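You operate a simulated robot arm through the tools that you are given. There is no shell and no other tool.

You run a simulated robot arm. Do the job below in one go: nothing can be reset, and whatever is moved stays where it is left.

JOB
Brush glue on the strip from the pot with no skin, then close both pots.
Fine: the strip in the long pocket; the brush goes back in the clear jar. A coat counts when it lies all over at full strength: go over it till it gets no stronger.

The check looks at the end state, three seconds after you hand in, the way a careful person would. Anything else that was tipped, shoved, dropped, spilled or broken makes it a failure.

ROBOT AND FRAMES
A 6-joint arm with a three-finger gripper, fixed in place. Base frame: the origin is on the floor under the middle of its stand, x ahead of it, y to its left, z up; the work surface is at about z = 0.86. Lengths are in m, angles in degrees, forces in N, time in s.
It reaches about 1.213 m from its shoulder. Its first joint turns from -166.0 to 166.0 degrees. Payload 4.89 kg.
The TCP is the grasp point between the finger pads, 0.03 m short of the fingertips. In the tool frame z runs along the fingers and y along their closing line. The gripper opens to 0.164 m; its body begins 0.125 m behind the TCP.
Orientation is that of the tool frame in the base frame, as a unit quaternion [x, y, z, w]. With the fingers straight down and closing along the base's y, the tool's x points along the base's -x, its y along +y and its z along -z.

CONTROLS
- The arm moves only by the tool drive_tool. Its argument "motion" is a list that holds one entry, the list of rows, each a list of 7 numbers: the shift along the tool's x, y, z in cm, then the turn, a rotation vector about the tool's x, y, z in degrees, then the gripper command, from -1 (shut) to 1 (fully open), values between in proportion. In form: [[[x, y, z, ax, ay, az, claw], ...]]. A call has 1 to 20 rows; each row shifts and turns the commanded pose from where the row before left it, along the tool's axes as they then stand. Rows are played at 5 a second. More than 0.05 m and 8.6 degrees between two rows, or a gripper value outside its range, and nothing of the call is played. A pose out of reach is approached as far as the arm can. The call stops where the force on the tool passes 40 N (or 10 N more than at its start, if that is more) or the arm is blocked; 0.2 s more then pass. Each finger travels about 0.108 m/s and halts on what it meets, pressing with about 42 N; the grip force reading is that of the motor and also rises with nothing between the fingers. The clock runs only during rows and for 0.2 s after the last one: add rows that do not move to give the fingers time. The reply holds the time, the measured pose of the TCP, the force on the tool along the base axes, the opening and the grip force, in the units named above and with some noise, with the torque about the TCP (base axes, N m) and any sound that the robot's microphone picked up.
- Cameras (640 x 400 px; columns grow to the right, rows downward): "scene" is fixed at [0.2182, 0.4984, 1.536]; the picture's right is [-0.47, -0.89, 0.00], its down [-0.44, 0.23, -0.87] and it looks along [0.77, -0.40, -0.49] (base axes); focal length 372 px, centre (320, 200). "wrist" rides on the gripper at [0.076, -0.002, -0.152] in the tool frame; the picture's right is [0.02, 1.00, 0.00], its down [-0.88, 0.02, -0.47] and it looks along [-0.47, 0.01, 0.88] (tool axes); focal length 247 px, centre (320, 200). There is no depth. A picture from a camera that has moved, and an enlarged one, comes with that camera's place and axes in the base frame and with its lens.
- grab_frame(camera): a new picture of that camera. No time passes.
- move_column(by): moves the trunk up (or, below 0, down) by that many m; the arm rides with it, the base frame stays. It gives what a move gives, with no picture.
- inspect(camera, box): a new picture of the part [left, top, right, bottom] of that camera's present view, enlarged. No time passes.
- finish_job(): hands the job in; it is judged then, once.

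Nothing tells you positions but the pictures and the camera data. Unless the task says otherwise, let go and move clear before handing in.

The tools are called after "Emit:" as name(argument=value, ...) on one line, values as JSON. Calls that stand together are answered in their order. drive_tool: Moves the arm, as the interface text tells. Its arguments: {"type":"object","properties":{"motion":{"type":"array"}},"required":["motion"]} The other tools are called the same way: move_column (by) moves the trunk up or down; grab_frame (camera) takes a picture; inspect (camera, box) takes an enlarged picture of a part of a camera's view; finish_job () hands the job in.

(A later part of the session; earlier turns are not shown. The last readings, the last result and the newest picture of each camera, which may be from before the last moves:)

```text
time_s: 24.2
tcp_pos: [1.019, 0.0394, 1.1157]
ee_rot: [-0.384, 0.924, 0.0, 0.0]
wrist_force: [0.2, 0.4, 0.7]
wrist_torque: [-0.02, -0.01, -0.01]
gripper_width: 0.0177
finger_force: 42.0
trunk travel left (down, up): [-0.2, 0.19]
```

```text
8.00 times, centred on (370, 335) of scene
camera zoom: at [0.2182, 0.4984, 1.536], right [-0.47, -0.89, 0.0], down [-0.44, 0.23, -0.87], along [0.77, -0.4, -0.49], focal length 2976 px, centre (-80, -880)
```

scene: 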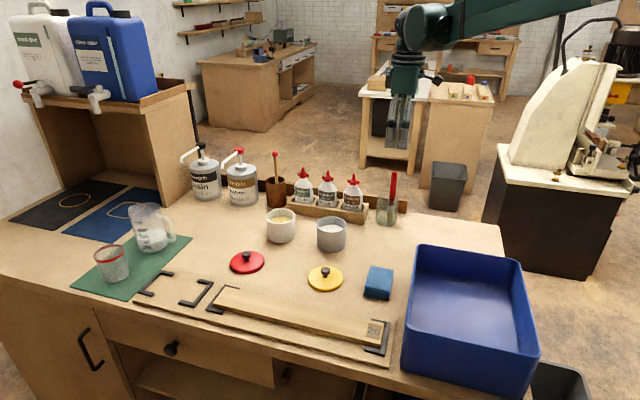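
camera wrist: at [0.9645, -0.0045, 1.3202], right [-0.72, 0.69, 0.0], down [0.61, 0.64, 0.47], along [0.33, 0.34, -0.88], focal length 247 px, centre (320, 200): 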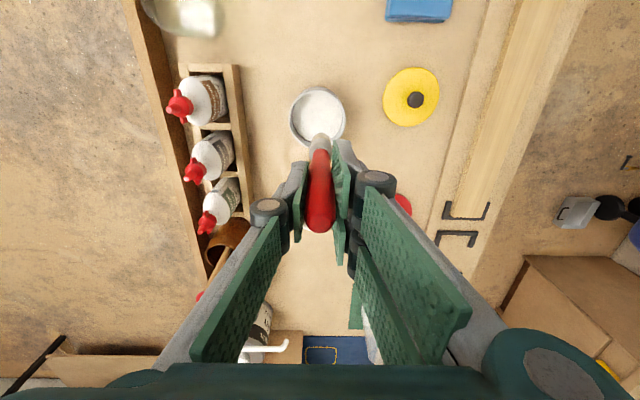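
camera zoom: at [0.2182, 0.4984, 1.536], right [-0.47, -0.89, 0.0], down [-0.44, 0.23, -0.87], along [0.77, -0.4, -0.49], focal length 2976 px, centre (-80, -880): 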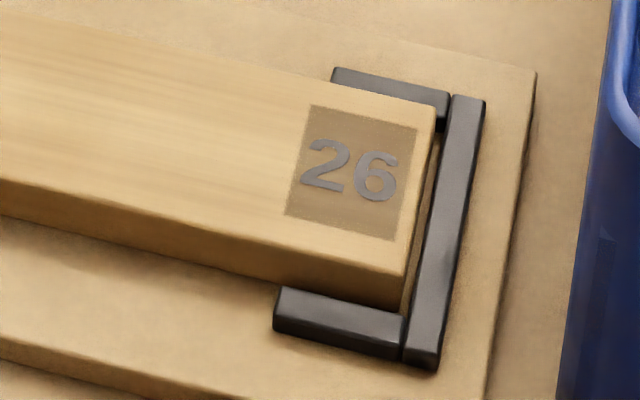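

The strip measures about 0.40 × 0.06 m, centred near (0.796, 0.257), running at 45° and lined up with my tool x axis. I'll carry the loaded brush between the lids to above the strip and check the alignment.

Emit:
drive_tool(motion=[[[-2, 2, 0, 0, 0, 0, -1], [-2, 2, 0, 0, 0, 0, -1], [-2, 2, 0, 0, 0, 0, -1], [-2, 2, 0, 0, 0, 0, -1], [-0.7, 2.31, 0.2, 0, 0, 0, -1], [-0.7, 2.31, 0.2, 0, 0, 0, -1], [-0.7, 2.31, 0.2, 0, 0, 0, -1], [-0.7, 2.31, 0.2, 0, 0, 0, -1], [-0.7, 2.31, 0.2, 0, 0, 0, -1], [-0.7, 2.31, 0.4, 0, 0, 0, -1], [-0.7, 2.31, 0.4, 0, 0, 0, -1], [-0.7, 2.31, 0.4, 0, 0, 0, -1], [-0.7, 2.31, 0.4, 0, 0, 0, -1], [-0.7, 2.31, 0.4, 0, 0, 0, -1], [0, 0, 0, 0, 0, 0, -1]]])

Emit:
grab_frame(camera="wrist")

Emit:
grab_frame(camera="scene")

```text
time_s: 27.4
tcp_pos: [0.9048, 0.3656, 1.0852]
ee_rot: [-0.383, 0.924, -0.001, 0.0]
wrist_force: [-0.1, 0.7, -0.3]
wrist_torque: [-0.06, -0.04, 0.0]
gripper_width: 0.0177
finger_force: 42.4
trunk travel left (down, up): [-0.2, 0.19]
```

```text
taken
camera wrist: at [0.8528, 0.3121, 1.2387], right [-0.72, 0.69, 0.0], down [0.61, 0.64, 0.47], along [0.33, 0.34, -0.88], focal length 247 px, centre (320, 200)
```

wrist: 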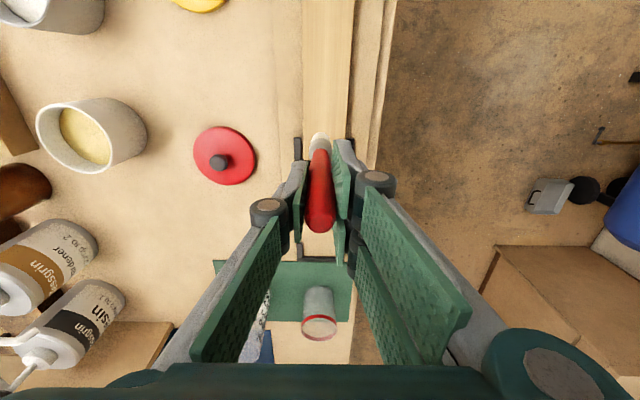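

```text
taken
```

scene: 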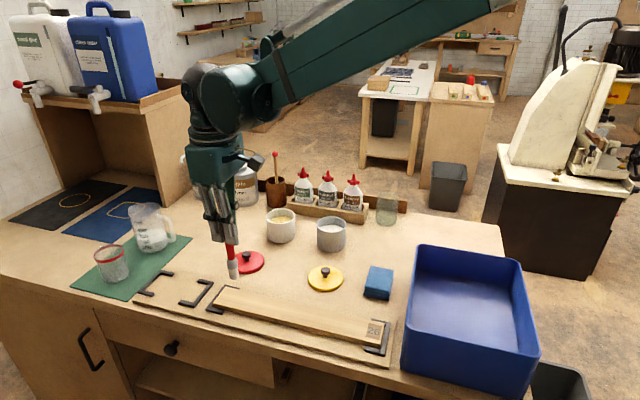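

Emit:
inspect(camera="wrist", box=[260, 90, 380, 190])

Emit:
inspect(camera="scene", box=[190, 230, 290, 330])

```text
4.00 times, centred on (320, 140) of wrist
camera zoom: at [0.8528, 0.3121, 1.2387], right [-0.72, 0.69, 0.0], down [0.61, 0.64, 0.47], along [0.33, 0.34, -0.88], focal length 988 px, centre (320, 440)
```

zoom: 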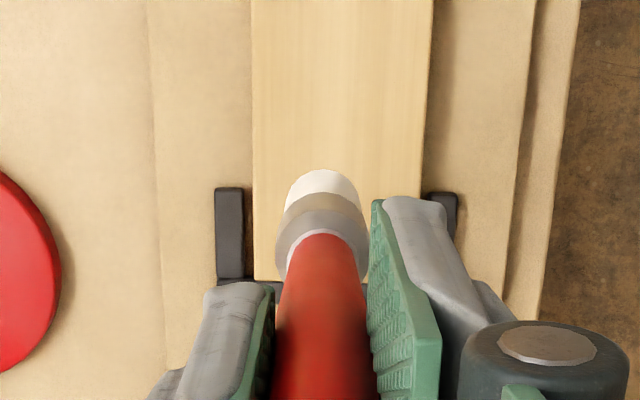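

```text
4.00 times, centred on (240, 280) of scene
camera zoom: at [0.2182, 0.4984, 1.536], right [-0.47, -0.89, 0.0], down [-0.44, 0.23, -0.87], along [0.77, -0.4, -0.49], focal length 1488 px, centre (640, -120)
```

zoom: 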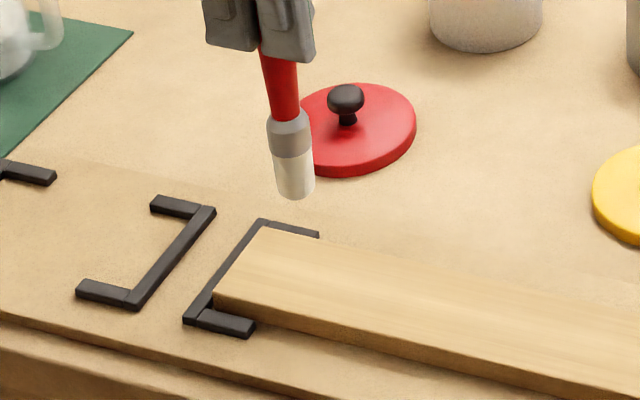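

The tip sits slightly toward the far side of the strip. I'll shift it 6 mm toward the near side, lower it close to the surface and check again.

Emit:
drive_tool(motion=[[[0, 0.6, 1, 0, 0, 0, -1], [0, 0, 1, 0, 0, 0, -1], [0, 0, 1, 0, 0, 0, -1], [0, 0, 1, 0, 0, 0, -1], [0, 0, 0.5, 0, 0, 0, -1], [0, 0, 0, 0, 0, 0, -1]]])

Emit:
inspect(camera="wrist", box=[260, 90, 380, 190])

Emit:
inspect(camera="scene", box=[200, 250, 280, 320])

```text
time_s: 28.8
tcp_pos: [0.9015, 0.3699, 1.0404]
ee_rot: [-0.382, 0.924, 0.0, 0.0]
wrist_force: [0.5, 0.1, -0.4]
wrist_torque: [-0.01, 0.03, 0.0]
gripper_width: 0.0174
finger_force: 41.6
trunk travel left (down, up): [-0.2, 0.19]
```

```text
4.00 times, centred on (320, 140) of wrist
camera zoom: at [0.8495, 0.3162, 1.1942], right [-0.72, 0.69, 0.0], down [0.61, 0.64, 0.47], along [0.33, 0.34, -0.88], focal length 988 px, centre (320, 440)
```

zoom: 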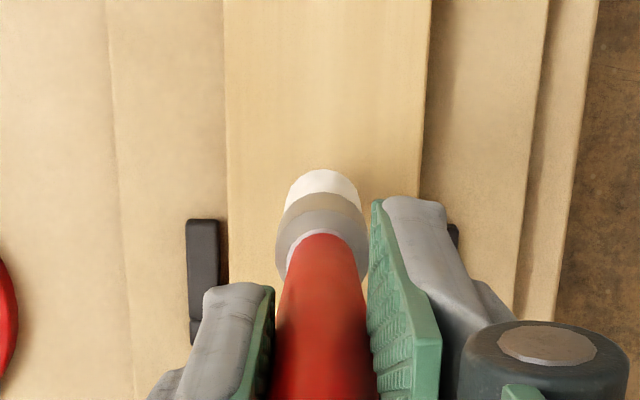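

```text
5.71 times, centred on (240, 285) of scene
camera zoom: at [0.2182, 0.4984, 1.536], right [-0.47, -0.89, 0.0], down [-0.44, 0.23, -0.87], along [0.77, -0.4, -0.49], focal length 2126 px, centre (777, -286)
```

zoom: 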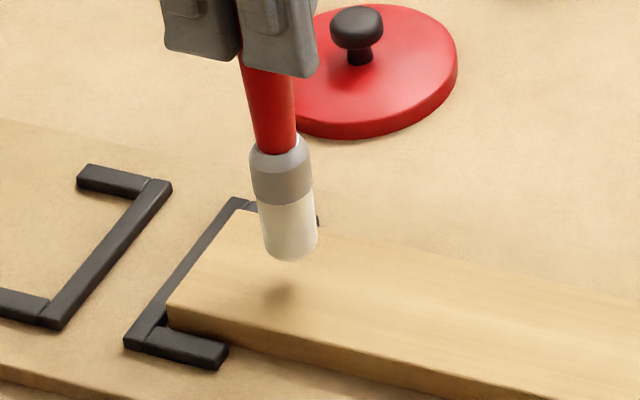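

The tip is now on the strip's centre line. I'll move to the left end of the strip and lower gently to find contact.

Emit:
drive_tool(motion=[[[-1.6, 0, 0, 0, 0, 0, -1], [-1.6, 0, 0, 0, 0, 0, -1], [0, 0, 0.3, 0, 0, 0, -1], [0, 0, 0.3, 0, 0, 0, -1], [0, 0, 0.2, 0, 0, 0, -1], [0, 0, 0.2, 0, 0, 0, -1], [0, 0, 0, 0, 0, 0, -1]]])

Emit:
inspect(camera="scene", box=[200, 250, 280, 320])

```text
time_s: 30.4
tcp_pos: [0.9242, 0.3926, 1.0316]
ee_rot: [-0.383, 0.924, 0.0, 0.0]
wrist_force: [0.5, 0.0, -0.9]
wrist_torque: [0.03, 0.01, 0.02]
gripper_width: 0.0174
finger_force: 41.8
trunk travel left (down, up): [-0.2, 0.19]
```

```text
5.71 times, centred on (240, 285) of scene
camera zoom: at [0.2182, 0.4984, 1.536], right [-0.47, -0.89, 0.0], down [-0.44, 0.23, -0.87], along [0.77, -0.4, -0.49], focal length 2126 px, centre (777, -286)
```

zoom: 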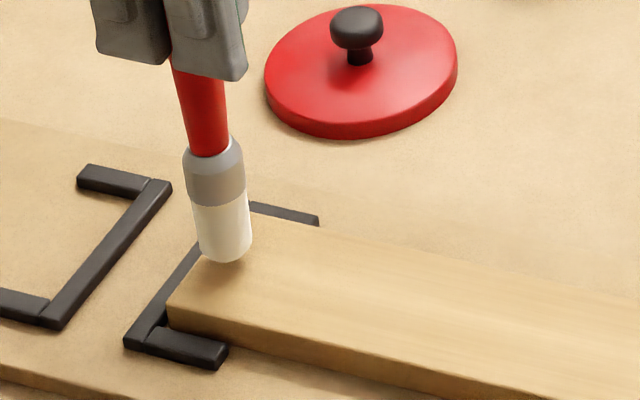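

Emit:
drive_tool(motion=[[[0, 0, 0.15, 0, 0, 0, -1], [0, 0, 0.15, 0, 0, 0, -1], [0, 0, 0.15, 0, 0, 0, -1], [0, 0, 0, 0, 0, 0, -1]]])

Emit:
inspect(camera="scene", box=[210, 260, 260, 310])

```text
time_s: 31.4
tcp_pos: [0.924, 0.3924, 1.0267]
ee_rot: [-0.383, 0.924, 0.0, -0.001]
wrist_force: [0.4, -0.3, -0.8]
wrist_torque: [-0.02, -0.01, -0.01]
gripper_width: 0.0177
finger_force: 42.1
trunk travel left (down, up): [-0.2, 0.19]
```

```text
8.00 times, centred on (235, 285) of scene
camera zoom: at [0.2182, 0.4984, 1.536], right [-0.47, -0.89, 0.0], down [-0.44, 0.23, -0.87], along [0.77, -0.4, -0.49], focal length 2976 px, centre (1000, -480)
```

zoom: 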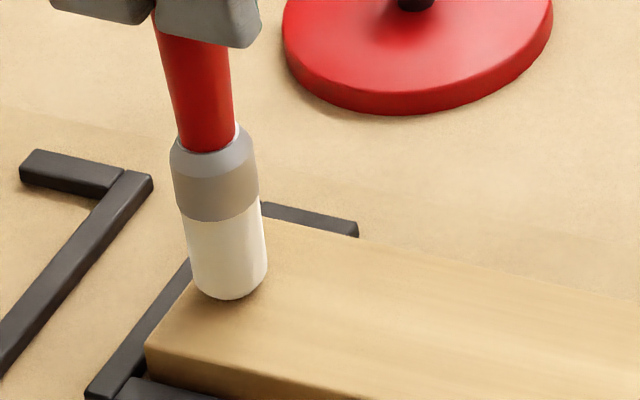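

Emit:
drive_tool(motion=[[[0, 0, 0.1, 0, 0, 0, -1], [0, 0, 0.1, 0, 0, 0, -1], [0, 0, 0.1, 0, 0, 0, -1], [0, 0, 0, 0, 0, 0, -1]]])

Emit:
inspect(camera="scene", box=[210, 260, 260, 310])

```text
time_s: 32.4
tcp_pos: [0.9232, 0.3916, 1.025]
ee_rot: [-0.383, 0.924, 0.001, 0.001]
wrist_force: [4.4, 3.1, 31.9]
wrist_torque: [0.44, -0.6, -0.01]
gripper_width: 0.0175
finger_force: 42.2
trunk travel left (down, up): [-0.2, 0.19]
```

```text
8.00 times, centred on (235, 285) of scene
camera zoom: at [0.2182, 0.4984, 1.536], right [-0.47, -0.89, 0.0], down [-0.44, 0.23, -0.87], along [0.77, -0.4, -0.49], focal length 2976 px, centre (1000, -480)
```

zoom: 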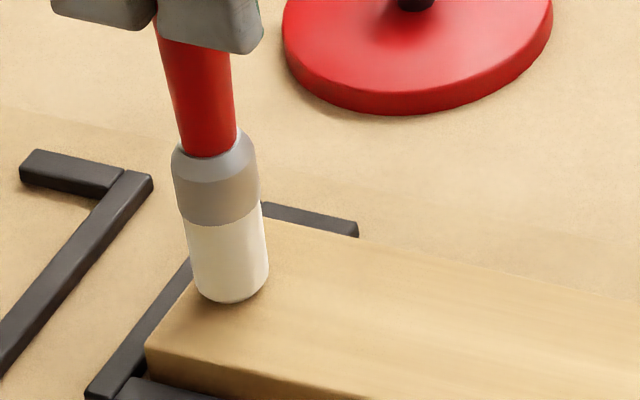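

Contact is at TCP z≈1.0255 with 32 N, which is more than I need. I'll ease off 1 mm and draw the first stroke toward the right end.

Emit:
drive_tool(motion=[[[0, 0, -0.1, 0, 0, 0, -1], [0, 0, 0, 0, 0, 0, -1], [1, 0, 0, 0, 0, 0, -1], [1, 0, 0, 0, 0, 0, -1], [1, 0, 0, 0, 0, 0, -1], [1, 0, 0, 0, 0, 0, -1], [0, 0, 0, 0, 0, 0, -1]]])

Emit:
inspect(camera="scene", box=[200, 260, 280, 330])

Emit:
inspect(camera="wrist", box=[260, 90, 380, 190])

```text
time_s: 34.0
tcp_pos: [0.8954, 0.3637, 1.0249]
ee_rot: [-0.383, 0.924, 0.0, 0.001]
wrist_force: [3.3, 3.1, 22.4]
wrist_torque: [0.32, -0.24, 0.01]
gripper_width: 0.0176
finger_force: 42.2
trunk travel left (down, up): [-0.2, 0.19]
```

```text
5.71 times, centred on (240, 295) of scene
camera zoom: at [0.2182, 0.4984, 1.536], right [-0.47, -0.89, 0.0], down [-0.44, 0.23, -0.87], along [0.77, -0.4, -0.49], focal length 2126 px, centre (777, -343)
```

zoom: 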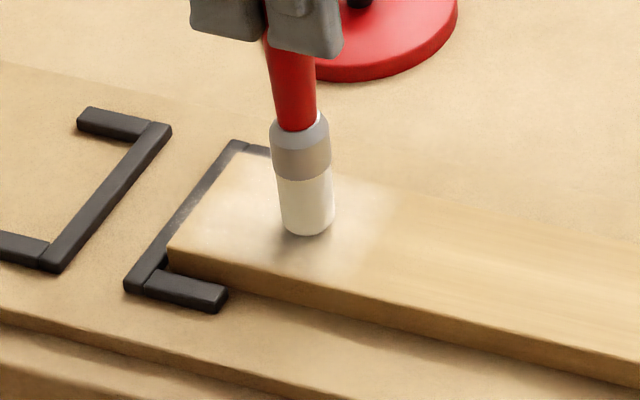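

```text
4.00 times, centred on (320, 140) of wrist
camera zoom: at [0.8428, 0.3102, 1.178], right [-0.72, 0.69, 0.0], down [0.61, 0.64, 0.47], along [0.33, 0.34, -0.88], focal length 988 px, centre (320, 440)
```

zoom: 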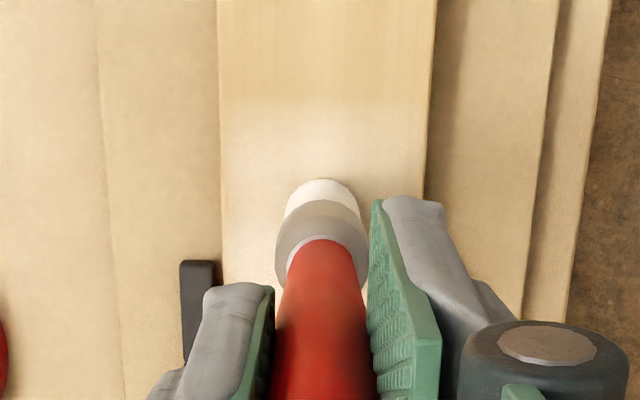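

A light coat is going on across the full width. I'll ease the pressure slightly and continue the stroke to the right end.

Emit:
drive_tool(motion=[[[1, 0, -0.04, 0, 0, 0, -1], [2, 0, 0, 0, 0, 0, -1], [2, 0, 0, 0, 0, 0, -1], [2, 0, 0, 0, 0, 0, -1], [2, 0, 0, 0, 0, 0, -1], [2, 0, 0, 0, 0, 0, -1], [2, 0, 0, 0, 0, 0, -1], [2, 0, 0, 0, 0, 0, -1], [2, 0, 0, 0, 0, 0, -1], [2, 0, 0, 0, 0, 0, -1], [2, 0, 0, 0, 0, 0, -1], [2, 0, 0, 0, 0, 0, -1], [2, 0, 0, 0, 0, 0, -1], [2, 0, 0, 0, 0, 0, -1], [2, 0, 0, 0, 0, 0, -1], [2, 0, 0, 0, 0, 0, -1], [0, 0, 0, 0, 0, 0, -1]]])

Emit:
inspect(camera="scene", box=[200, 260, 410, 380])

Emit:
grab_frame(camera="wrist")

```text
time_s: 37.6
tcp_pos: [0.6752, 0.1435, 1.0254]
ee_rot: [-0.382, 0.924, 0.001, 0.001]
wrist_force: [0.7, 0.5, 12.9]
wrist_torque: [-0.05, 0.03, 0.01]
gripper_width: 0.0176
finger_force: 41.5
trunk travel left (down, up): [-0.2, 0.19]
```

```text
3.05 times, centred on (305, 320) of scene
camera zoom: at [0.2182, 0.4984, 1.536], right [-0.47, -0.89, 0.0], down [-0.44, 0.23, -0.87], along [0.77, -0.4, -0.49], focal length 1134 px, centre (366, -166)
```

zoom: 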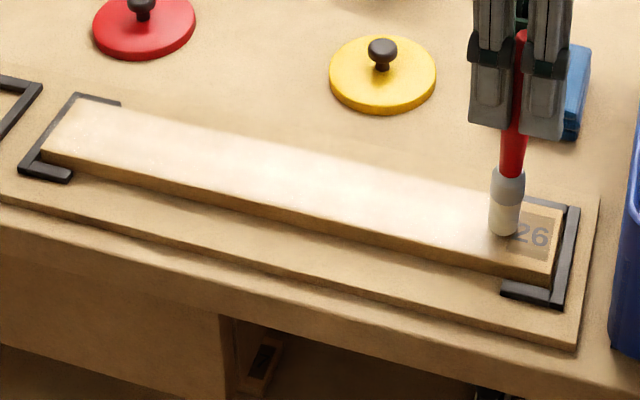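

```text
taken
camera wrist: at [0.6242, 0.0907, 1.178], right [-0.72, 0.69, 0.0], down [0.61, 0.64, 0.47], along [0.33, 0.34, -0.88], focal length 247 px, centre (320, 200)
```

wrist: 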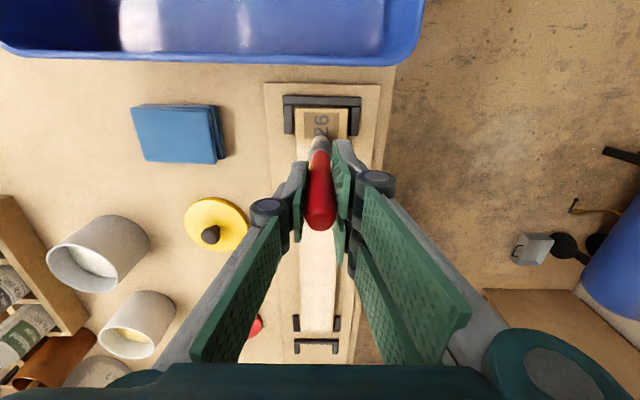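

The coat is growing. The label end still needs the last 2 cm, so I'll finish the stroke to the end, keeping clear of the bin.

Emit:
drive_tool(motion=[[[1.2, 0, 0, 0, 0, 0, -1], [1.1, 0, 0, 0, 0, 0, -1], [0, 0, 0, 0, 0, 0, -1]]])

Emit:
inspect(camera="scene", box=[330, 290, 410, 370])

Emit:
inspect(camera="scene", box=[200, 260, 300, 350])

```text
time_s: 38.4
tcp_pos: [0.6609, 0.1279, 1.0254]
ee_rot: [-0.384, 0.923, 0.001, -0.001]
wrist_force: [-1.5, 0.0, 8.3]
wrist_torque: [-0.06, 0.1, 0.01]
gripper_width: 0.0175
finger_force: 42.2
trunk travel left (down, up): [-0.2, 0.19]
```

```text
5.00 times, centred on (370, 330) of scene
camera zoom: at [0.2182, 0.4984, 1.536], right [-0.47, -0.89, 0.0], down [-0.44, 0.23, -0.87], along [0.77, -0.4, -0.49], focal length 1860 px, centre (70, -450)
```

zoom: 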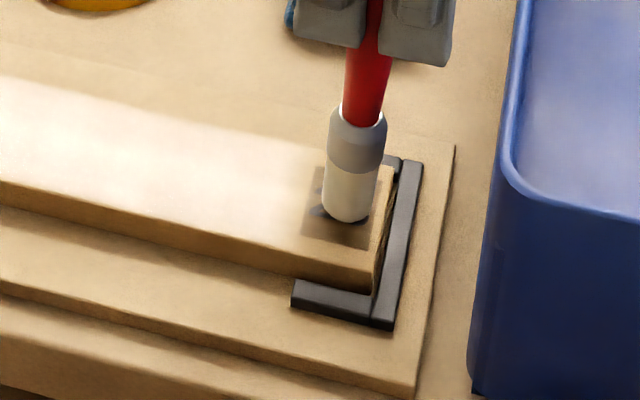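

```text
4.44 times, centred on (250, 305) of scene
camera zoom: at [0.2182, 0.4984, 1.536], right [-0.47, -0.89, 0.0], down [-0.44, 0.23, -0.87], along [0.77, -0.4, -0.49], focal length 1653 px, centre (631, -267)
```

zoom: 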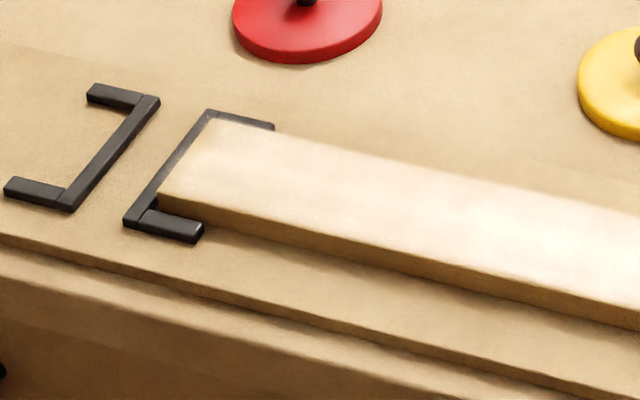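

The coat is strongest on the centre line and weaker at the edges and left end. I'll go over the far half back to the left end, then check.

Emit:
drive_tool(motion=[[[0, -1.6, 0, 0, 0, 0, -1], [-1.97, 0, 0, 0, 0, 0, -1], [-1.97, 0, 0, 0, 0, 0, -1], [-1.97, 0, 0, 0, 0, 0, -1], [-1.97, 0, 0, 0, 0, 0, -1], [-1.97, 0, 0, 0, 0, 0, -1], [-1.97, 0, 0, 0, 0, 0, -1], [-1.97, 0, 0, 0, 0, 0, -1], [-1.97, 0, 0, 0, 0, 0, -1], [-1.97, 0, 0, 0, 0, 0, -1], [-1.97, 0, 0, 0, 0, 0, -1], [-1.97, 0, 0, 0, 0, 0, -1], [-1.97, 0, 0, 0, 0, 0, -1], [-1.97, 0, 0, 0, 0, 0, -1], [-1.97, 0, 0, 0, 0, 0, -1], [-1.97, 0, 0, 0, 0, 0, -1], [-1.97, 0, 0, 0, 0, 0, -1], [-1.97, 0, 0, 0, 0, 0, -1], [-1.97, 0, 0, 0, 0, 0, -1], [-1.97, 0, 0, 0, 0, 0, -1]]])

Emit:
inspect(camera="scene", box=[200, 260, 410, 380])

Emit:
inspect(camera="scene", box=[330, 290, 410, 370])

```text
time_s: 42.6
tcp_pos: [0.936, 0.3808, 1.0248]
ee_rot: [-0.383, 0.924, -0.001, 0.0]
wrist_force: [-1.0, -0.8, 5.1]
wrist_torque: [-0.15, 0.15, -0.02]
gripper_width: 0.0176
finger_force: 42.3
trunk travel left (down, up): [-0.2, 0.19]
```

```text
3.05 times, centred on (305, 320) of scene
camera zoom: at [0.2182, 0.4984, 1.536], right [-0.47, -0.89, 0.0], down [-0.44, 0.23, -0.87], along [0.77, -0.4, -0.49], focal length 1134 px, centre (366, -166)
```

zoom: 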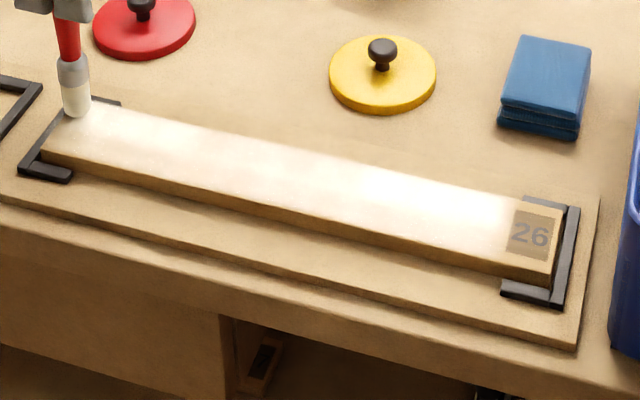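

```text
5.00 times, centred on (370, 330) of scene
camera zoom: at [0.2182, 0.4984, 1.536], right [-0.47, -0.89, 0.0], down [-0.44, 0.23, -0.87], along [0.77, -0.4, -0.49], focal length 1860 px, centre (70, -450)
```

zoom: 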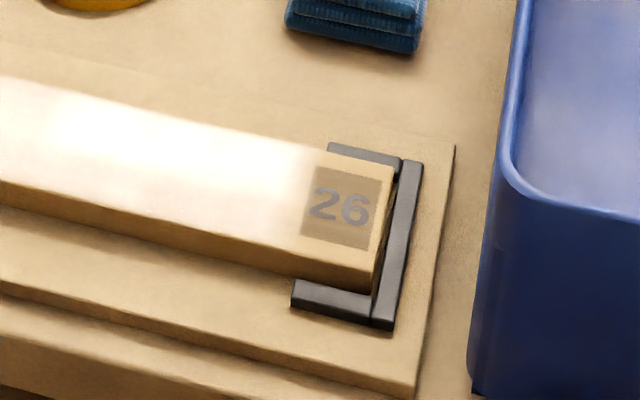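

The coat is brightening. The label end still looks bare at its margin, so I'll watch that. Next is the near half back toward the right end.

Emit:
drive_tool(motion=[[[0, 1.6, 0, 0, 0, 0, -1], [0, 1.6, 0, 0, 0, 0, -1], [1.97, 0, 0, 0, 0, 0, -1], [1.97, 0, 0, 0, 0, 0, -1], [1.97, 0, 0, 0, 0, 0, -1], [1.97, 0, 0, 0, 0, 0, -1], [1.97, 0, 0, 0, 0, 0, -1], [1.97, 0, 0, 0, 0, 0, -1], [1.97, 0, 0, 0, 0, 0, -1], [1.97, 0, 0, 0, 0, 0, -1], [1.97, 0, 0, 0, 0, 0, -1], [1.97, 0, 0, 0, 0, 0, -1], [1.97, 0, 0, 0, 0, 0, -1], [1.97, 0, 0, 0, 0, 0, -1], [1.97, 0, 0, 0, 0, 0, -1], [1.97, 0, 0, 0, 0, 0, -1], [1.97, 0, 0, 0, 0, 0, -1], [1.97, 0, 0, 0, 0, 0, -1]]])

Emit:
inspect(camera="scene", box=[200, 260, 410, 380])

Emit:
grab_frame(camera="wrist")

```text
time_s: 46.4
tcp_pos: [0.6904, 0.1807, 1.0251]
ee_rot: [-0.382, 0.924, 0.001, 0.0]
wrist_force: [-1.6, -1.5, 6.3]
wrist_torque: [-0.22, 0.35, 0.04]
gripper_width: 0.0176
finger_force: 41.7
trunk travel left (down, up): [-0.2, 0.19]
```

```text
3.05 times, centred on (305, 320) of scene
camera zoom: at [0.2182, 0.4984, 1.536], right [-0.47, -0.89, 0.0], down [-0.44, 0.23, -0.87], along [0.77, -0.4, -0.49], focal length 1134 px, centre (366, -166)
```

zoom: 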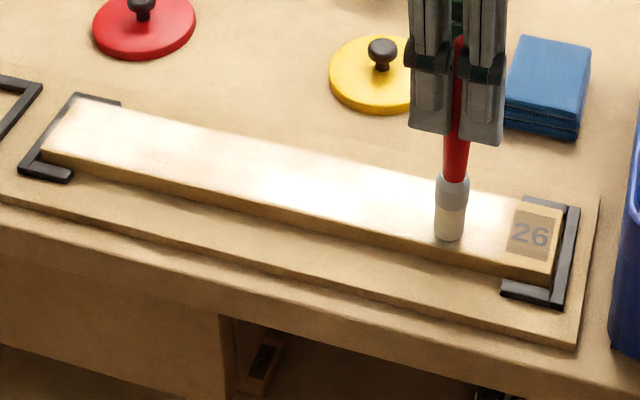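

```text
taken
camera wrist: at [0.6385, 0.1279, 1.178], right [-0.72, 0.69, 0.0], down [0.61, 0.64, 0.47], along [0.33, 0.34, -0.88], focal length 247 px, centre (320, 200)
```

wrist: 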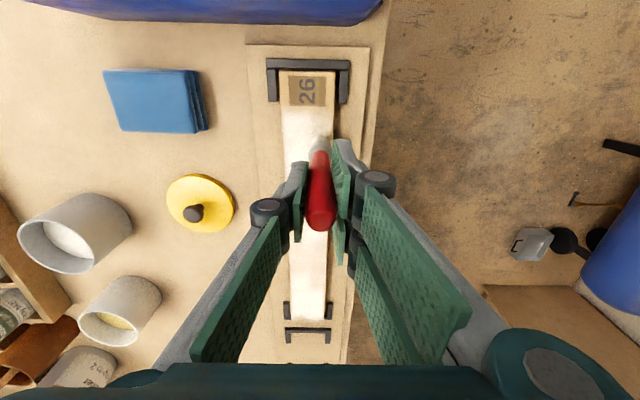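

Emit:
inspect(camera="wrist", box=[255, 50, 365, 150])

Emit:
inspect(camera="scene", box=[205, 270, 285, 330])

Emit:
inspect(camera="scene", box=[330, 290, 410, 370])

```text
4.00 times, centred on (310, 100) of wrist
camera zoom: at [0.6385, 0.1279, 1.178], right [-0.72, 0.69, 0.0], down [0.61, 0.64, 0.47], along [0.33, 0.34, -0.88], focal length 988 px, centre (360, 600)
```

zoom: 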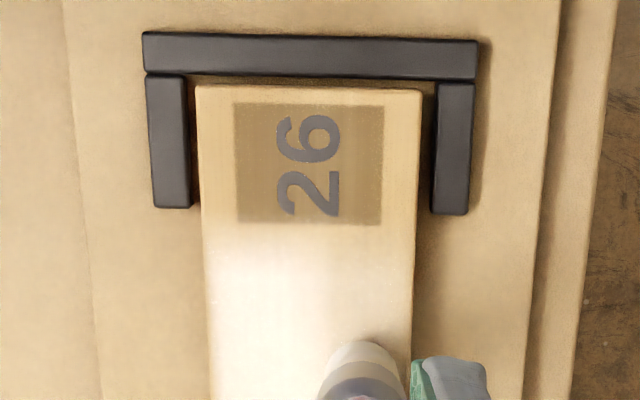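

```text
6.67 times, centred on (245, 300) of scene
camera zoom: at [0.2182, 0.4984, 1.536], right [-0.47, -0.89, 0.0], down [-0.44, 0.23, -0.87], along [0.77, -0.4, -0.49], focal length 2480 px, centre (820, -467)
```

zoom: 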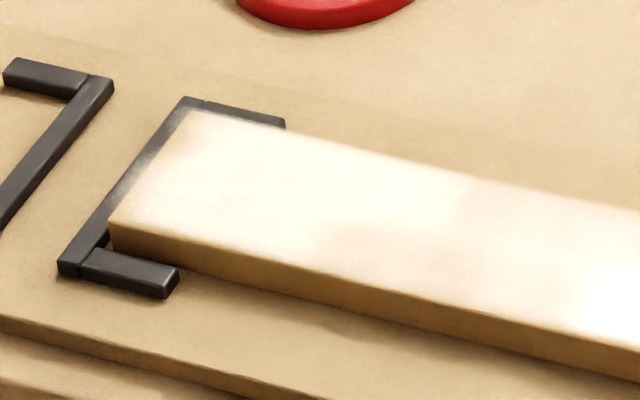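

```text
5.00 times, centred on (370, 330) of scene
camera zoom: at [0.2182, 0.4984, 1.536], right [-0.47, -0.89, 0.0], down [-0.44, 0.23, -0.87], along [0.77, -0.4, -0.49], focal length 1860 px, centre (70, -450)
```

zoom: 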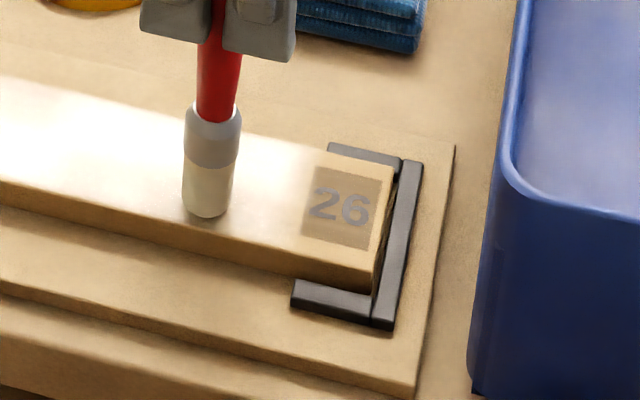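

The label end isn't taking a coat yet, and the brush may be running low there. I'll finish this lane to the end, then re-dip and start from the label end with a full brush.

Emit:
drive_tool(motion=[[[1.97, 0, 0, 0, 0, 0, -1], [1.97, 0, 0, 0, 0, 0, -1], [1.97, 0, 0, 0, 0, 0, -1], [0, -1, 0, 0, 0, 0, -1], [0, -1, 0, 0, 0, 0, -1], [0, -1, 0, 0, 0, 0, -1], [0, 1, 0, 0, 0, 0, -1], [0, 0, 0, 0, 0, 0, -1]]])

Emit:
inspect(camera="scene", box=[330, 290, 410, 370])

Emit:
inspect(camera="wrist", box=[255, 70, 385, 190])

```text
time_s: 48.2
tcp_pos: [0.6634, 0.1257, 1.0244]
ee_rot: [-0.383, 0.924, 0.0, 0.001]
wrist_force: [0.5, -1.3, 8.0]
wrist_torque: [-0.19, -0.07, -0.01]
gripper_width: 0.0177
finger_force: 42.2
trunk travel left (down, up): [-0.2, 0.19]
```

```text
5.00 times, centred on (370, 330) of scene
camera zoom: at [0.2182, 0.4984, 1.536], right [-0.47, -0.89, 0.0], down [-0.44, 0.23, -0.87], along [0.77, -0.4, -0.49], focal length 1860 px, centre (70, -450)
```

zoom: 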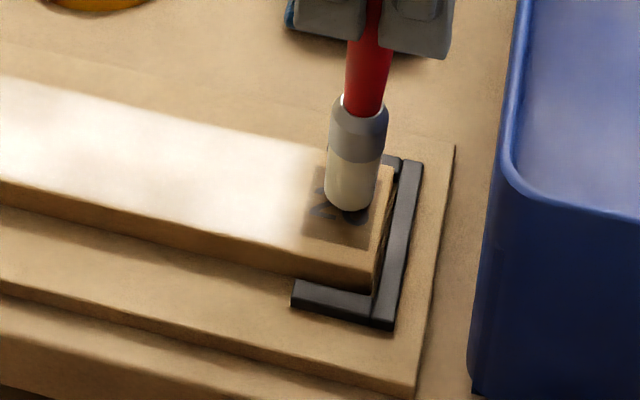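

```text
3.33 times, centred on (320, 130) of wrist
camera zoom: at [0.6114, 0.0719, 1.1774], right [-0.72, 0.69, 0.0], down [0.61, 0.64, 0.47], along [0.33, 0.34, -0.88], focal length 823 px, centre (320, 433)
```

zoom: 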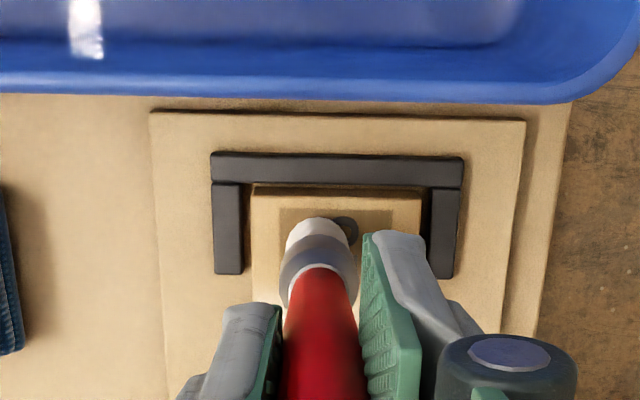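

No change on the label, even though the bristles still look white. I'll lift and go back to the grey pot for more glue, passing between the sponge and the yellow lid.

Emit:
drive_tool(motion=[[[0, 0, -1, 0, 0, 0, -1], [0, 0, -2, 0, 0, 0, -1], [0, 0, -2, 0, 0, 0, -1], [0, 0, -2, 0, 0, 0, -1], [0, 0, -2, 0, 0, 0, -1], [0, 0, -1, 0, 0, 0, -1], [-2.87, -1.67, 0, 0, 0, 0, -1], [-2.87, -1.67, 0, 0, 0, 0, -1], [-2.87, -1.67, 0, 0, 0, 0, -1], [0, -3.4, 0, 0, 0, 0, -1], [0, -3.4, 0, 0, 0, 0, -1], [0, -3.4, 0, 0, 0, 0, -1], [0, -3.4, 0, 0, 0, 0, -1], [0, -3.4, 0, 0, 0, 0, -1], [-2.6, -2.3, 0, 0, 0, 0, -1], [-2.6, -2.3, 0, 0, 0, 0, -1], [-2.6, -2.3, 0, 0, 0, 0, -1], [-2.6, -2.3, 0, 0, 0, 0, -1], [0, 0, 0, 0, 0, 0, -1]]])

Emit:
inspect(camera="scene", box=[305, 170, 360, 240])

Emit:
inspect(camera="wrist", box=[265, 70, 375, 180])

Emit:
inspect(camera="scene", box=[200, 260, 410, 380])

```text
time_s: 52.2
tcp_pos: [1.0188, 0.0388, 1.1249]
ee_rot: [-0.383, 0.924, 0.0, 0.0]
wrist_force: [0.4, -0.3, -1.5]
wrist_torque: [0.01, 0.09, 0.0]
gripper_width: 0.0175
finger_force: 42.4
trunk travel left (down, up): [-0.2, 0.19]
```

```text
5.71 times, centred on (332, 205) of scene
camera zoom: at [0.2182, 0.4984, 1.536], right [-0.47, -0.89, 0.0], down [-0.44, 0.23, -0.87], along [0.77, -0.4, -0.49], focal length 2126 px, centre (249, 171)
```

zoom: 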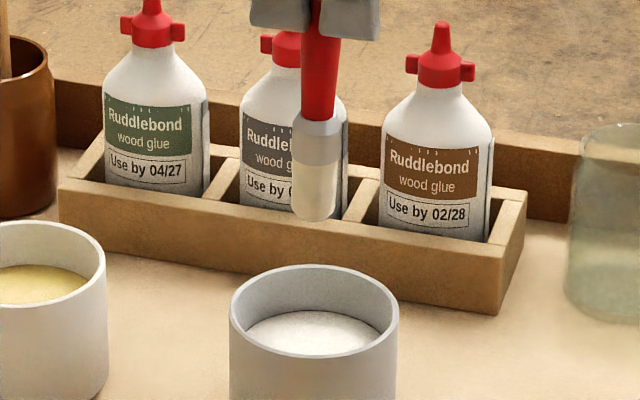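

```text
3.64 times, centred on (320, 125) of wrist
camera zoom: at [0.9671, -0.0142, 1.2774], right [-0.72, 0.69, 0.0], down [0.61, 0.64, 0.47], along [0.33, 0.34, -0.88], focal length 898 px, centre (320, 473)
```

zoom: 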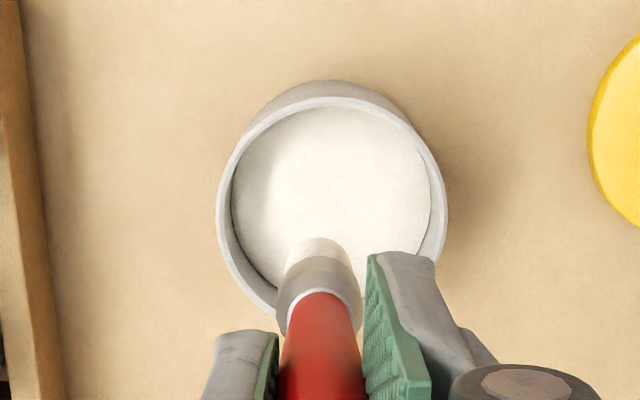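

```text
3.05 times, centred on (305, 320) of scene
camera zoom: at [0.2182, 0.4984, 1.536], right [-0.47, -0.89, 0.0], down [-0.44, 0.23, -0.87], along [0.77, -0.4, -0.49], focal length 1134 px, centre (366, -166)
```

zoom: 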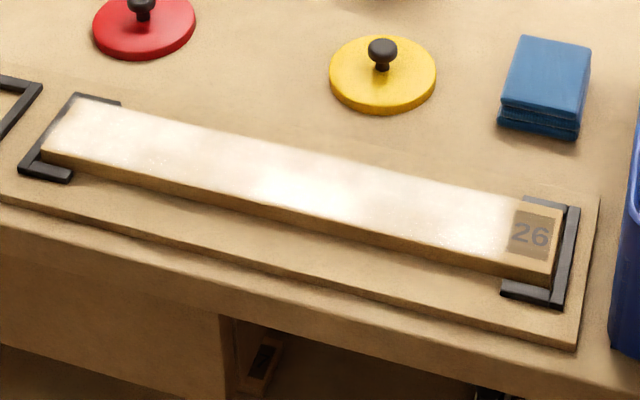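

The bristles have gone paler, so the glue was mostly used up. I'll dip again gently and hold for a moment.

Emit:
drive_tool(motion=[[[0, 0, 1.5, 0, 0, 0, -1], [0, 0, 2, 0, 0, 0, -1], [0, 0, 2, 0, 0, 0, -1], [0, 0, 1, 0, 0, 0, -1], [0, 0, 0.5, 0, 0, 0, -1], [0, 0, 0.3, 0, 0, 0, -1], [0, 0, 0.2, 0, 0, 0, -1], [0, 0, 0.1, 0, 0, 0, -1], [0, 0, 0.1, 0, 0, 0, -1], [0, 0, 0, 0, 0, 0, -1], [0, 0, 0, 0, 0, 0, -1]]])

Emit:
inspect(camera="scene", box=[305, 170, 360, 240])

```text
time_s: 54.6
tcp_pos: [1.0177, 0.0398, 1.0469]
ee_rot: [-0.383, 0.924, 0.001, 0.0]
wrist_force: [0.9, -0.6, -0.3]
wrist_torque: [-0.01, 0.01, -0.02]
gripper_width: 0.0176
finger_force: 41.9
trunk travel left (down, up): [-0.2, 0.19]
```

```text
5.71 times, centred on (332, 205) of scene
camera zoom: at [0.2182, 0.4984, 1.536], right [-0.47, -0.89, 0.0], down [-0.44, 0.23, -0.87], along [0.77, -0.4, -0.49], focal length 2126 px, centre (249, 171)
```

zoom: 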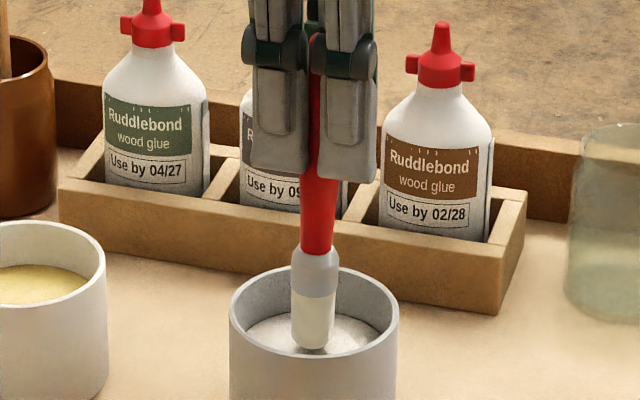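

Emit:
drive_tool(motion=[[[0, 0, 0.1, 0, 0, 0, -1], [0, 0, 0.1, 0, 0, 0, -1], [0, 0, 0, 0, 0, 0, -1], [0, 0, 0, 0, 0, 0, -1]]])

Emit:
inspect(camera="scene", box=[305, 170, 360, 240])

```text
time_s: 55.6
tcp_pos: [1.0185, 0.0394, 1.0461]
ee_rot: [-0.382, 0.924, 0.0, 0.0]
wrist_force: [1.1, -0.3, -0.5]
wrist_torque: [-0.02, 0.01, -0.01]
gripper_width: 0.0177
finger_force: 42.0
trunk travel left (down, up): [-0.2, 0.19]
```

```text
5.71 times, centred on (332, 205) of scene
camera zoom: at [0.2182, 0.4984, 1.536], right [-0.47, -0.89, 0.0], down [-0.44, 0.23, -0.87], along [0.77, -0.4, -0.49], focal length 2126 px, centre (249, 171)
```

zoom: 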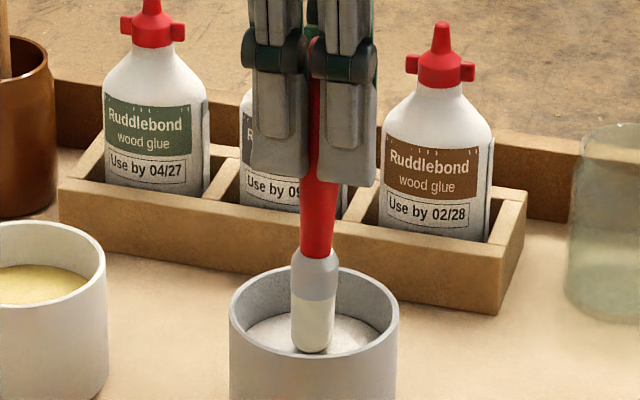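

Emit:
drive_tool(motion=[[[0, 0, 0.1, 0, 0, 0, -1], [0, 0, 0, 0, 0, 0, -1], [0, 0, 0.05, 0, 0, 0, -1], [0, 0, 0, 0, 0, 0, -1], [0, 0, 0, 0, 0, 0, -1]]])

Emit:
inspect(camera="scene", box=[305, 170, 360, 240])

```text
time_s: 56.8
tcp_pos: [1.0182, 0.0385, 1.0453]
ee_rot: [-0.383, 0.924, 0.0, 0.0]
wrist_force: [-0.3, -0.3, -1.0]
wrist_torque: [-0.03, -0.01, -0.02]
gripper_width: 0.0175
finger_force: 42.2
trunk travel left (down, up): [-0.2, 0.19]
```

```text
5.71 times, centred on (332, 205) of scene
camera zoom: at [0.2182, 0.4984, 1.536], right [-0.47, -0.89, 0.0], down [-0.44, 0.23, -0.87], along [0.77, -0.4, -0.49], focal length 2126 px, centre (249, 171)
```

zoom: 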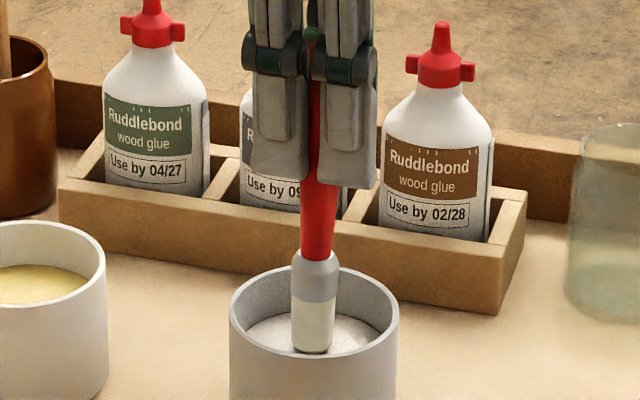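

Emit:
drive_tool(motion=[[[0, 0, 0.05, 0, 0, 0, -1], [0, 0, 0.05, 0, 0, 0, -1], [0, 0, 0.05, 0, 0, 0, -1], [0, 0, 0, 0, 0, 0, -1], [0, 0, 0, 0, 0, 0, -1]]])

Emit:
inspect(camera="scene", box=[315, 190, 350, 240])

```text
time_s: 58.0
tcp_pos: [1.0198, 0.039, 1.0436]
ee_rot: [-0.383, 0.924, 0.0, 0.0]
wrist_force: [-0.4, -0.5, -0.6]
wrist_torque: [0.04, 0.02, 0.01]
gripper_width: 0.0178
finger_force: 42.2
trunk travel left (down, up): [-0.2, 0.19]
```

```text
8.00 times, centred on (332, 215) of scene
camera zoom: at [0.2182, 0.4984, 1.536], right [-0.47, -0.89, 0.0], down [-0.44, 0.23, -0.87], along [0.77, -0.4, -0.49], focal length 2976 px, centre (220, 80)
```

zoom: 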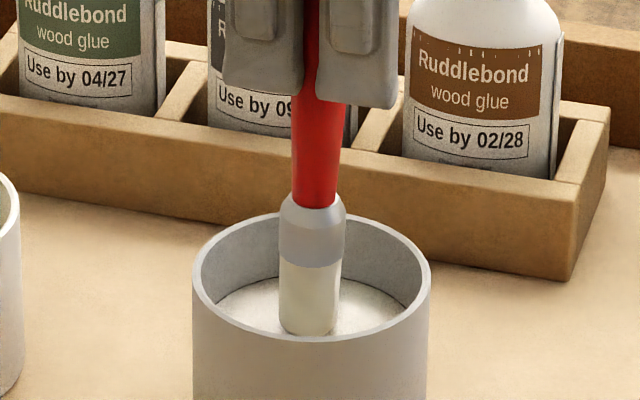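

Emit:
drive_tool(motion=[[[0, 0, 0.1, 0, 0, 0, -1], [0, 0, 0, 0, 0, 0, -1], [0, 0, 0.1, 0, 0, 0, -1], [0, 0, 0, 0, 0, 0, -1]]])

Emit:
inspect(camera="scene", box=[315, 190, 350, 240])

```text
time_s: 59.0
tcp_pos: [1.0186, 0.0399, 1.0425]
ee_rot: [-0.383, 0.924, 0.0, 0.001]
wrist_force: [2.3, 0.5, 16.9]
wrist_torque: [0.06, -0.22, 0.0]
gripper_width: 0.0176
finger_force: 42.2
trunk travel left (down, up): [-0.2, 0.19]
```

```text
8.00 times, centred on (332, 215) of scene
camera zoom: at [0.2182, 0.4984, 1.536], right [-0.47, -0.89, 0.0], down [-0.44, 0.23, -0.87], along [0.77, -0.4, -0.49], focal length 2976 px, centre (220, 80)
```

zoom: 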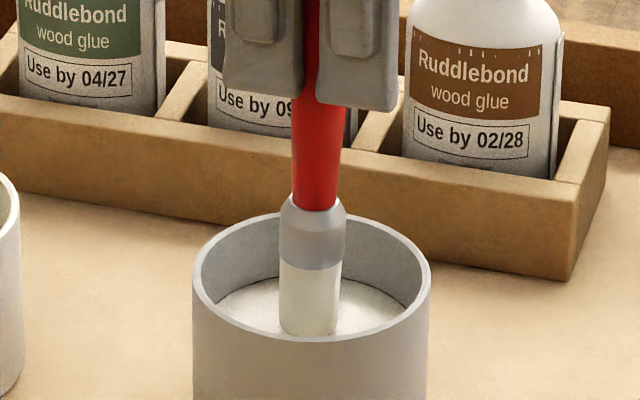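

Contact with 17 N on the glue. I'll hold briefly, lift, and compare the bristle colour.

Emit:
drive_tool(motion=[[[0, 0, 0, 0, 0, 0, -1], [0, 0, 0, 0, 0, 0, -1], [0, 0, 0, 0, 0, 0, -1], [0, 0, -0.5, 0, 0, 0, -1], [0, 0, -1, 0, 0, 0, -1], [0, 0, -1, 0, 0, 0, -1], [0, 0, -1, 0, 0, 0, -1], [0, 0, -1, 0, 0, 0, -1], [0, 0, -1, 0, 0, 0, -1], [0, 0, -1, 0, 0, 0, -1], [0, 0, -1, 0, 0, 0, -1], [0, 0, 0, 0, 0, 0, -1]]])

Emit:
inspect(camera="scene", box=[305, 170, 360, 240])

```text
time_s: 61.6
tcp_pos: [1.0179, 0.0393, 1.1157]
ee_rot: [-0.383, 0.924, 0.0, 0.0]
wrist_force: [0.0, -0.8, -0.9]
wrist_torque: [-0.02, -0.05, 0.02]
gripper_width: 0.0177
finger_force: 42.3
trunk travel left (down, up): [-0.2, 0.19]
```

```text
5.71 times, centred on (332, 205) of scene
camera zoom: at [0.2182, 0.4984, 1.536], right [-0.47, -0.89, 0.0], down [-0.44, 0.23, -0.87], along [0.77, -0.4, -0.49], focal length 2126 px, centre (249, 171)
```

zoom: 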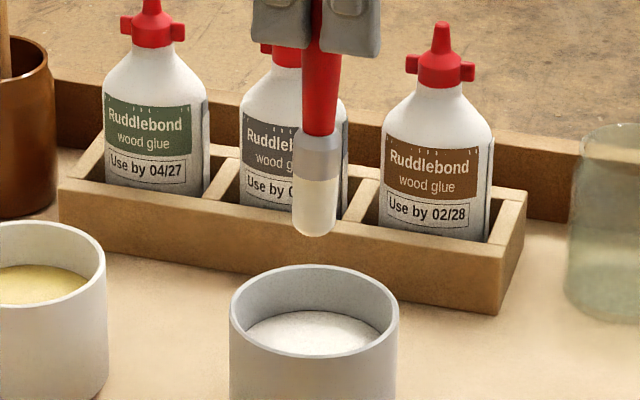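

The bristles are white again. I'll go back to the label end and bring the brush down onto it.

Emit:
drive_tool(motion=[[[2.6, 2.3, 0, 0, 0, 0, -1], [2.6, 2.3, 0, 0, 0, 0, -1], [2.6, 2.3, 0, 0, 0, 0, -1], [2.6, 2.3, 0, 0, 0, 0, -1], [0, 3.4, 0, 0, 0, 0, -1], [0, 3.4, 0, 0, 0, 0, -1], [0, 3.4, 0, 0, 0, 0, -1], [0, 3.4, 0, 0, 0, 0, -1], [0, 3.4, 0, 0, 0, 0, -1], [2.85, 1.82, 0, 0, 0, 0, -1], [2.85, 1.82, 0, 0, 0, 0, -1], [2.85, 1.82, 0, 0, 0, 0, -1], [0, 0, 2, 0, 0, 0, -1], [0, 0, 2, 0, 0, 0, -1], [0, 0, 2, 0, 0, 0, -1], [0, 0, 2, 0, 0, 0, -1], [0, 0, 0.4, 0, 0, 0, -1], [0, 0, 0.3, 0, 0, 0, -1], [0, 0, 0, 0, 0, 0, -1]]])

Emit:
inspect(camera="wrist", box=[255, 70, 385, 190])

Emit:
inspect(camera="scene", box=[330, 290, 410, 370])

```text
time_s: 65.6
tcp_pos: [0.6614, 0.1287, 1.0286]
ee_rot: [-0.383, 0.924, 0.0, 0.0]
wrist_force: [-0.6, 0.3, -0.2]
wrist_torque: [0.0, 0.01, 0.04]
gripper_width: 0.0174
finger_force: 42.4
trunk travel left (down, up): [-0.2, 0.19]
```

```text
3.33 times, centred on (320, 130) of wrist
camera zoom: at [0.6087, 0.0756, 1.1817], right [-0.72, 0.69, 0.0], down [0.61, 0.64, 0.47], along [0.33, 0.34, -0.88], focal length 823 px, centre (320, 433)
```

zoom: 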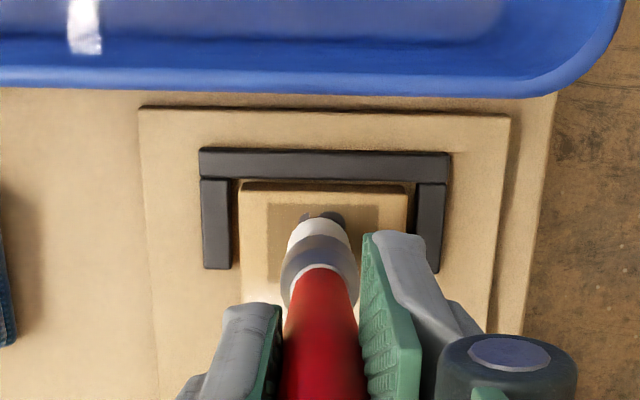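

```text
5.00 times, centred on (370, 330) of scene
camera zoom: at [0.2182, 0.4984, 1.536], right [-0.47, -0.89, 0.0], down [-0.44, 0.23, -0.87], along [0.77, -0.4, -0.49], focal length 1860 px, centre (70, -450)
```

zoom: 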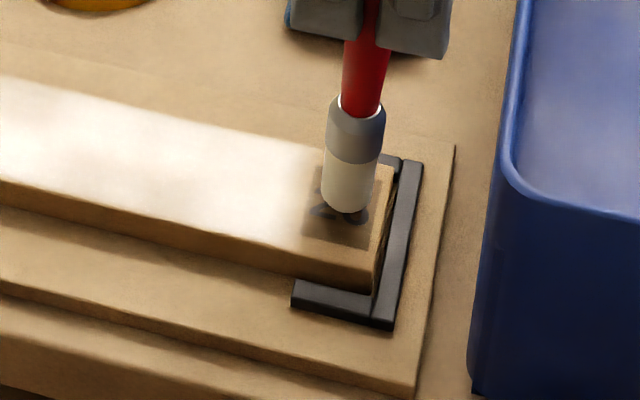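

Emit:
drive_tool(motion=[[[0, 0, 0.2, 0, 0, 0, -1], [0, 0, 0.1, 0, 0, 0, -1], [0, 0, 0.05, 0, 0, 0, -1], [0, 0, 0, 0, 0, 0, -1]]])

Emit:
inspect(camera="wrist", box=[255, 70, 385, 190])

```text
time_s: 66.6
tcp_pos: [0.6615, 0.1295, 1.0254]
ee_rot: [-0.383, 0.924, 0.0, 0.0]
wrist_force: [-0.2, 0.2, -1.1]
wrist_torque: [0.01, 0.03, -0.02]
gripper_width: 0.0177
finger_force: 42.3
trunk travel left (down, up): [-0.2, 0.19]
```

```text
3.33 times, centred on (320, 130) of wrist
camera zoom: at [0.6087, 0.0756, 1.1783], right [-0.72, 0.69, 0.0], down [0.61, 0.64, 0.47], along [0.33, 0.34, -0.88], focal length 823 px, centre (320, 433)
```

zoom: 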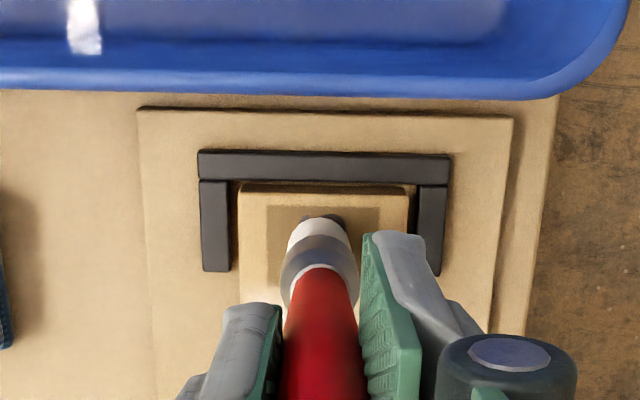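

Emit:
drive_tool(motion=[[[0, 0, 0.05, 0, 0, 0, -1], [0, 0, 0.05, 0, 0, 0, -1], [0, 0, 0, 0, 0, 0, -1]]])

Emit:
inspect(camera="wrist", box=[255, 70, 385, 190])

```text
time_s: 67.4
tcp_pos: [0.6617, 0.1286, 1.0247]
ee_rot: [-0.382, 0.924, 0.001, 0.0]
wrist_force: [0.5, -0.5, 3.8]
wrist_torque: [-0.04, 0.05, -0.01]
gripper_width: 0.0174
finger_force: 41.8
trunk travel left (down, up): [-0.2, 0.19]
```

```text
3.33 times, centred on (320, 130) of wrist
camera zoom: at [0.6089, 0.0758, 1.1772], right [-0.72, 0.69, 0.0], down [0.61, 0.64, 0.47], along [0.33, 0.34, -0.88], focal length 823 px, centre (320, 433)
```

zoom: 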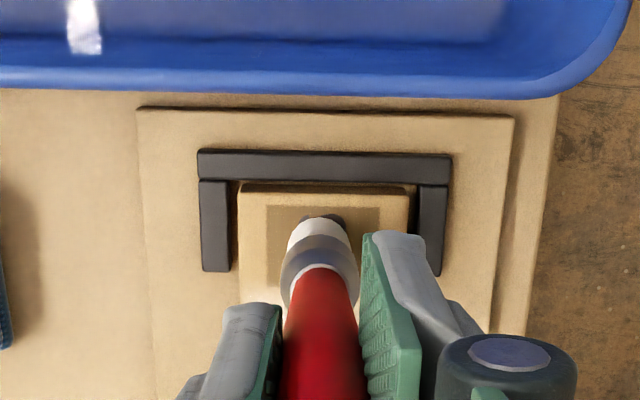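

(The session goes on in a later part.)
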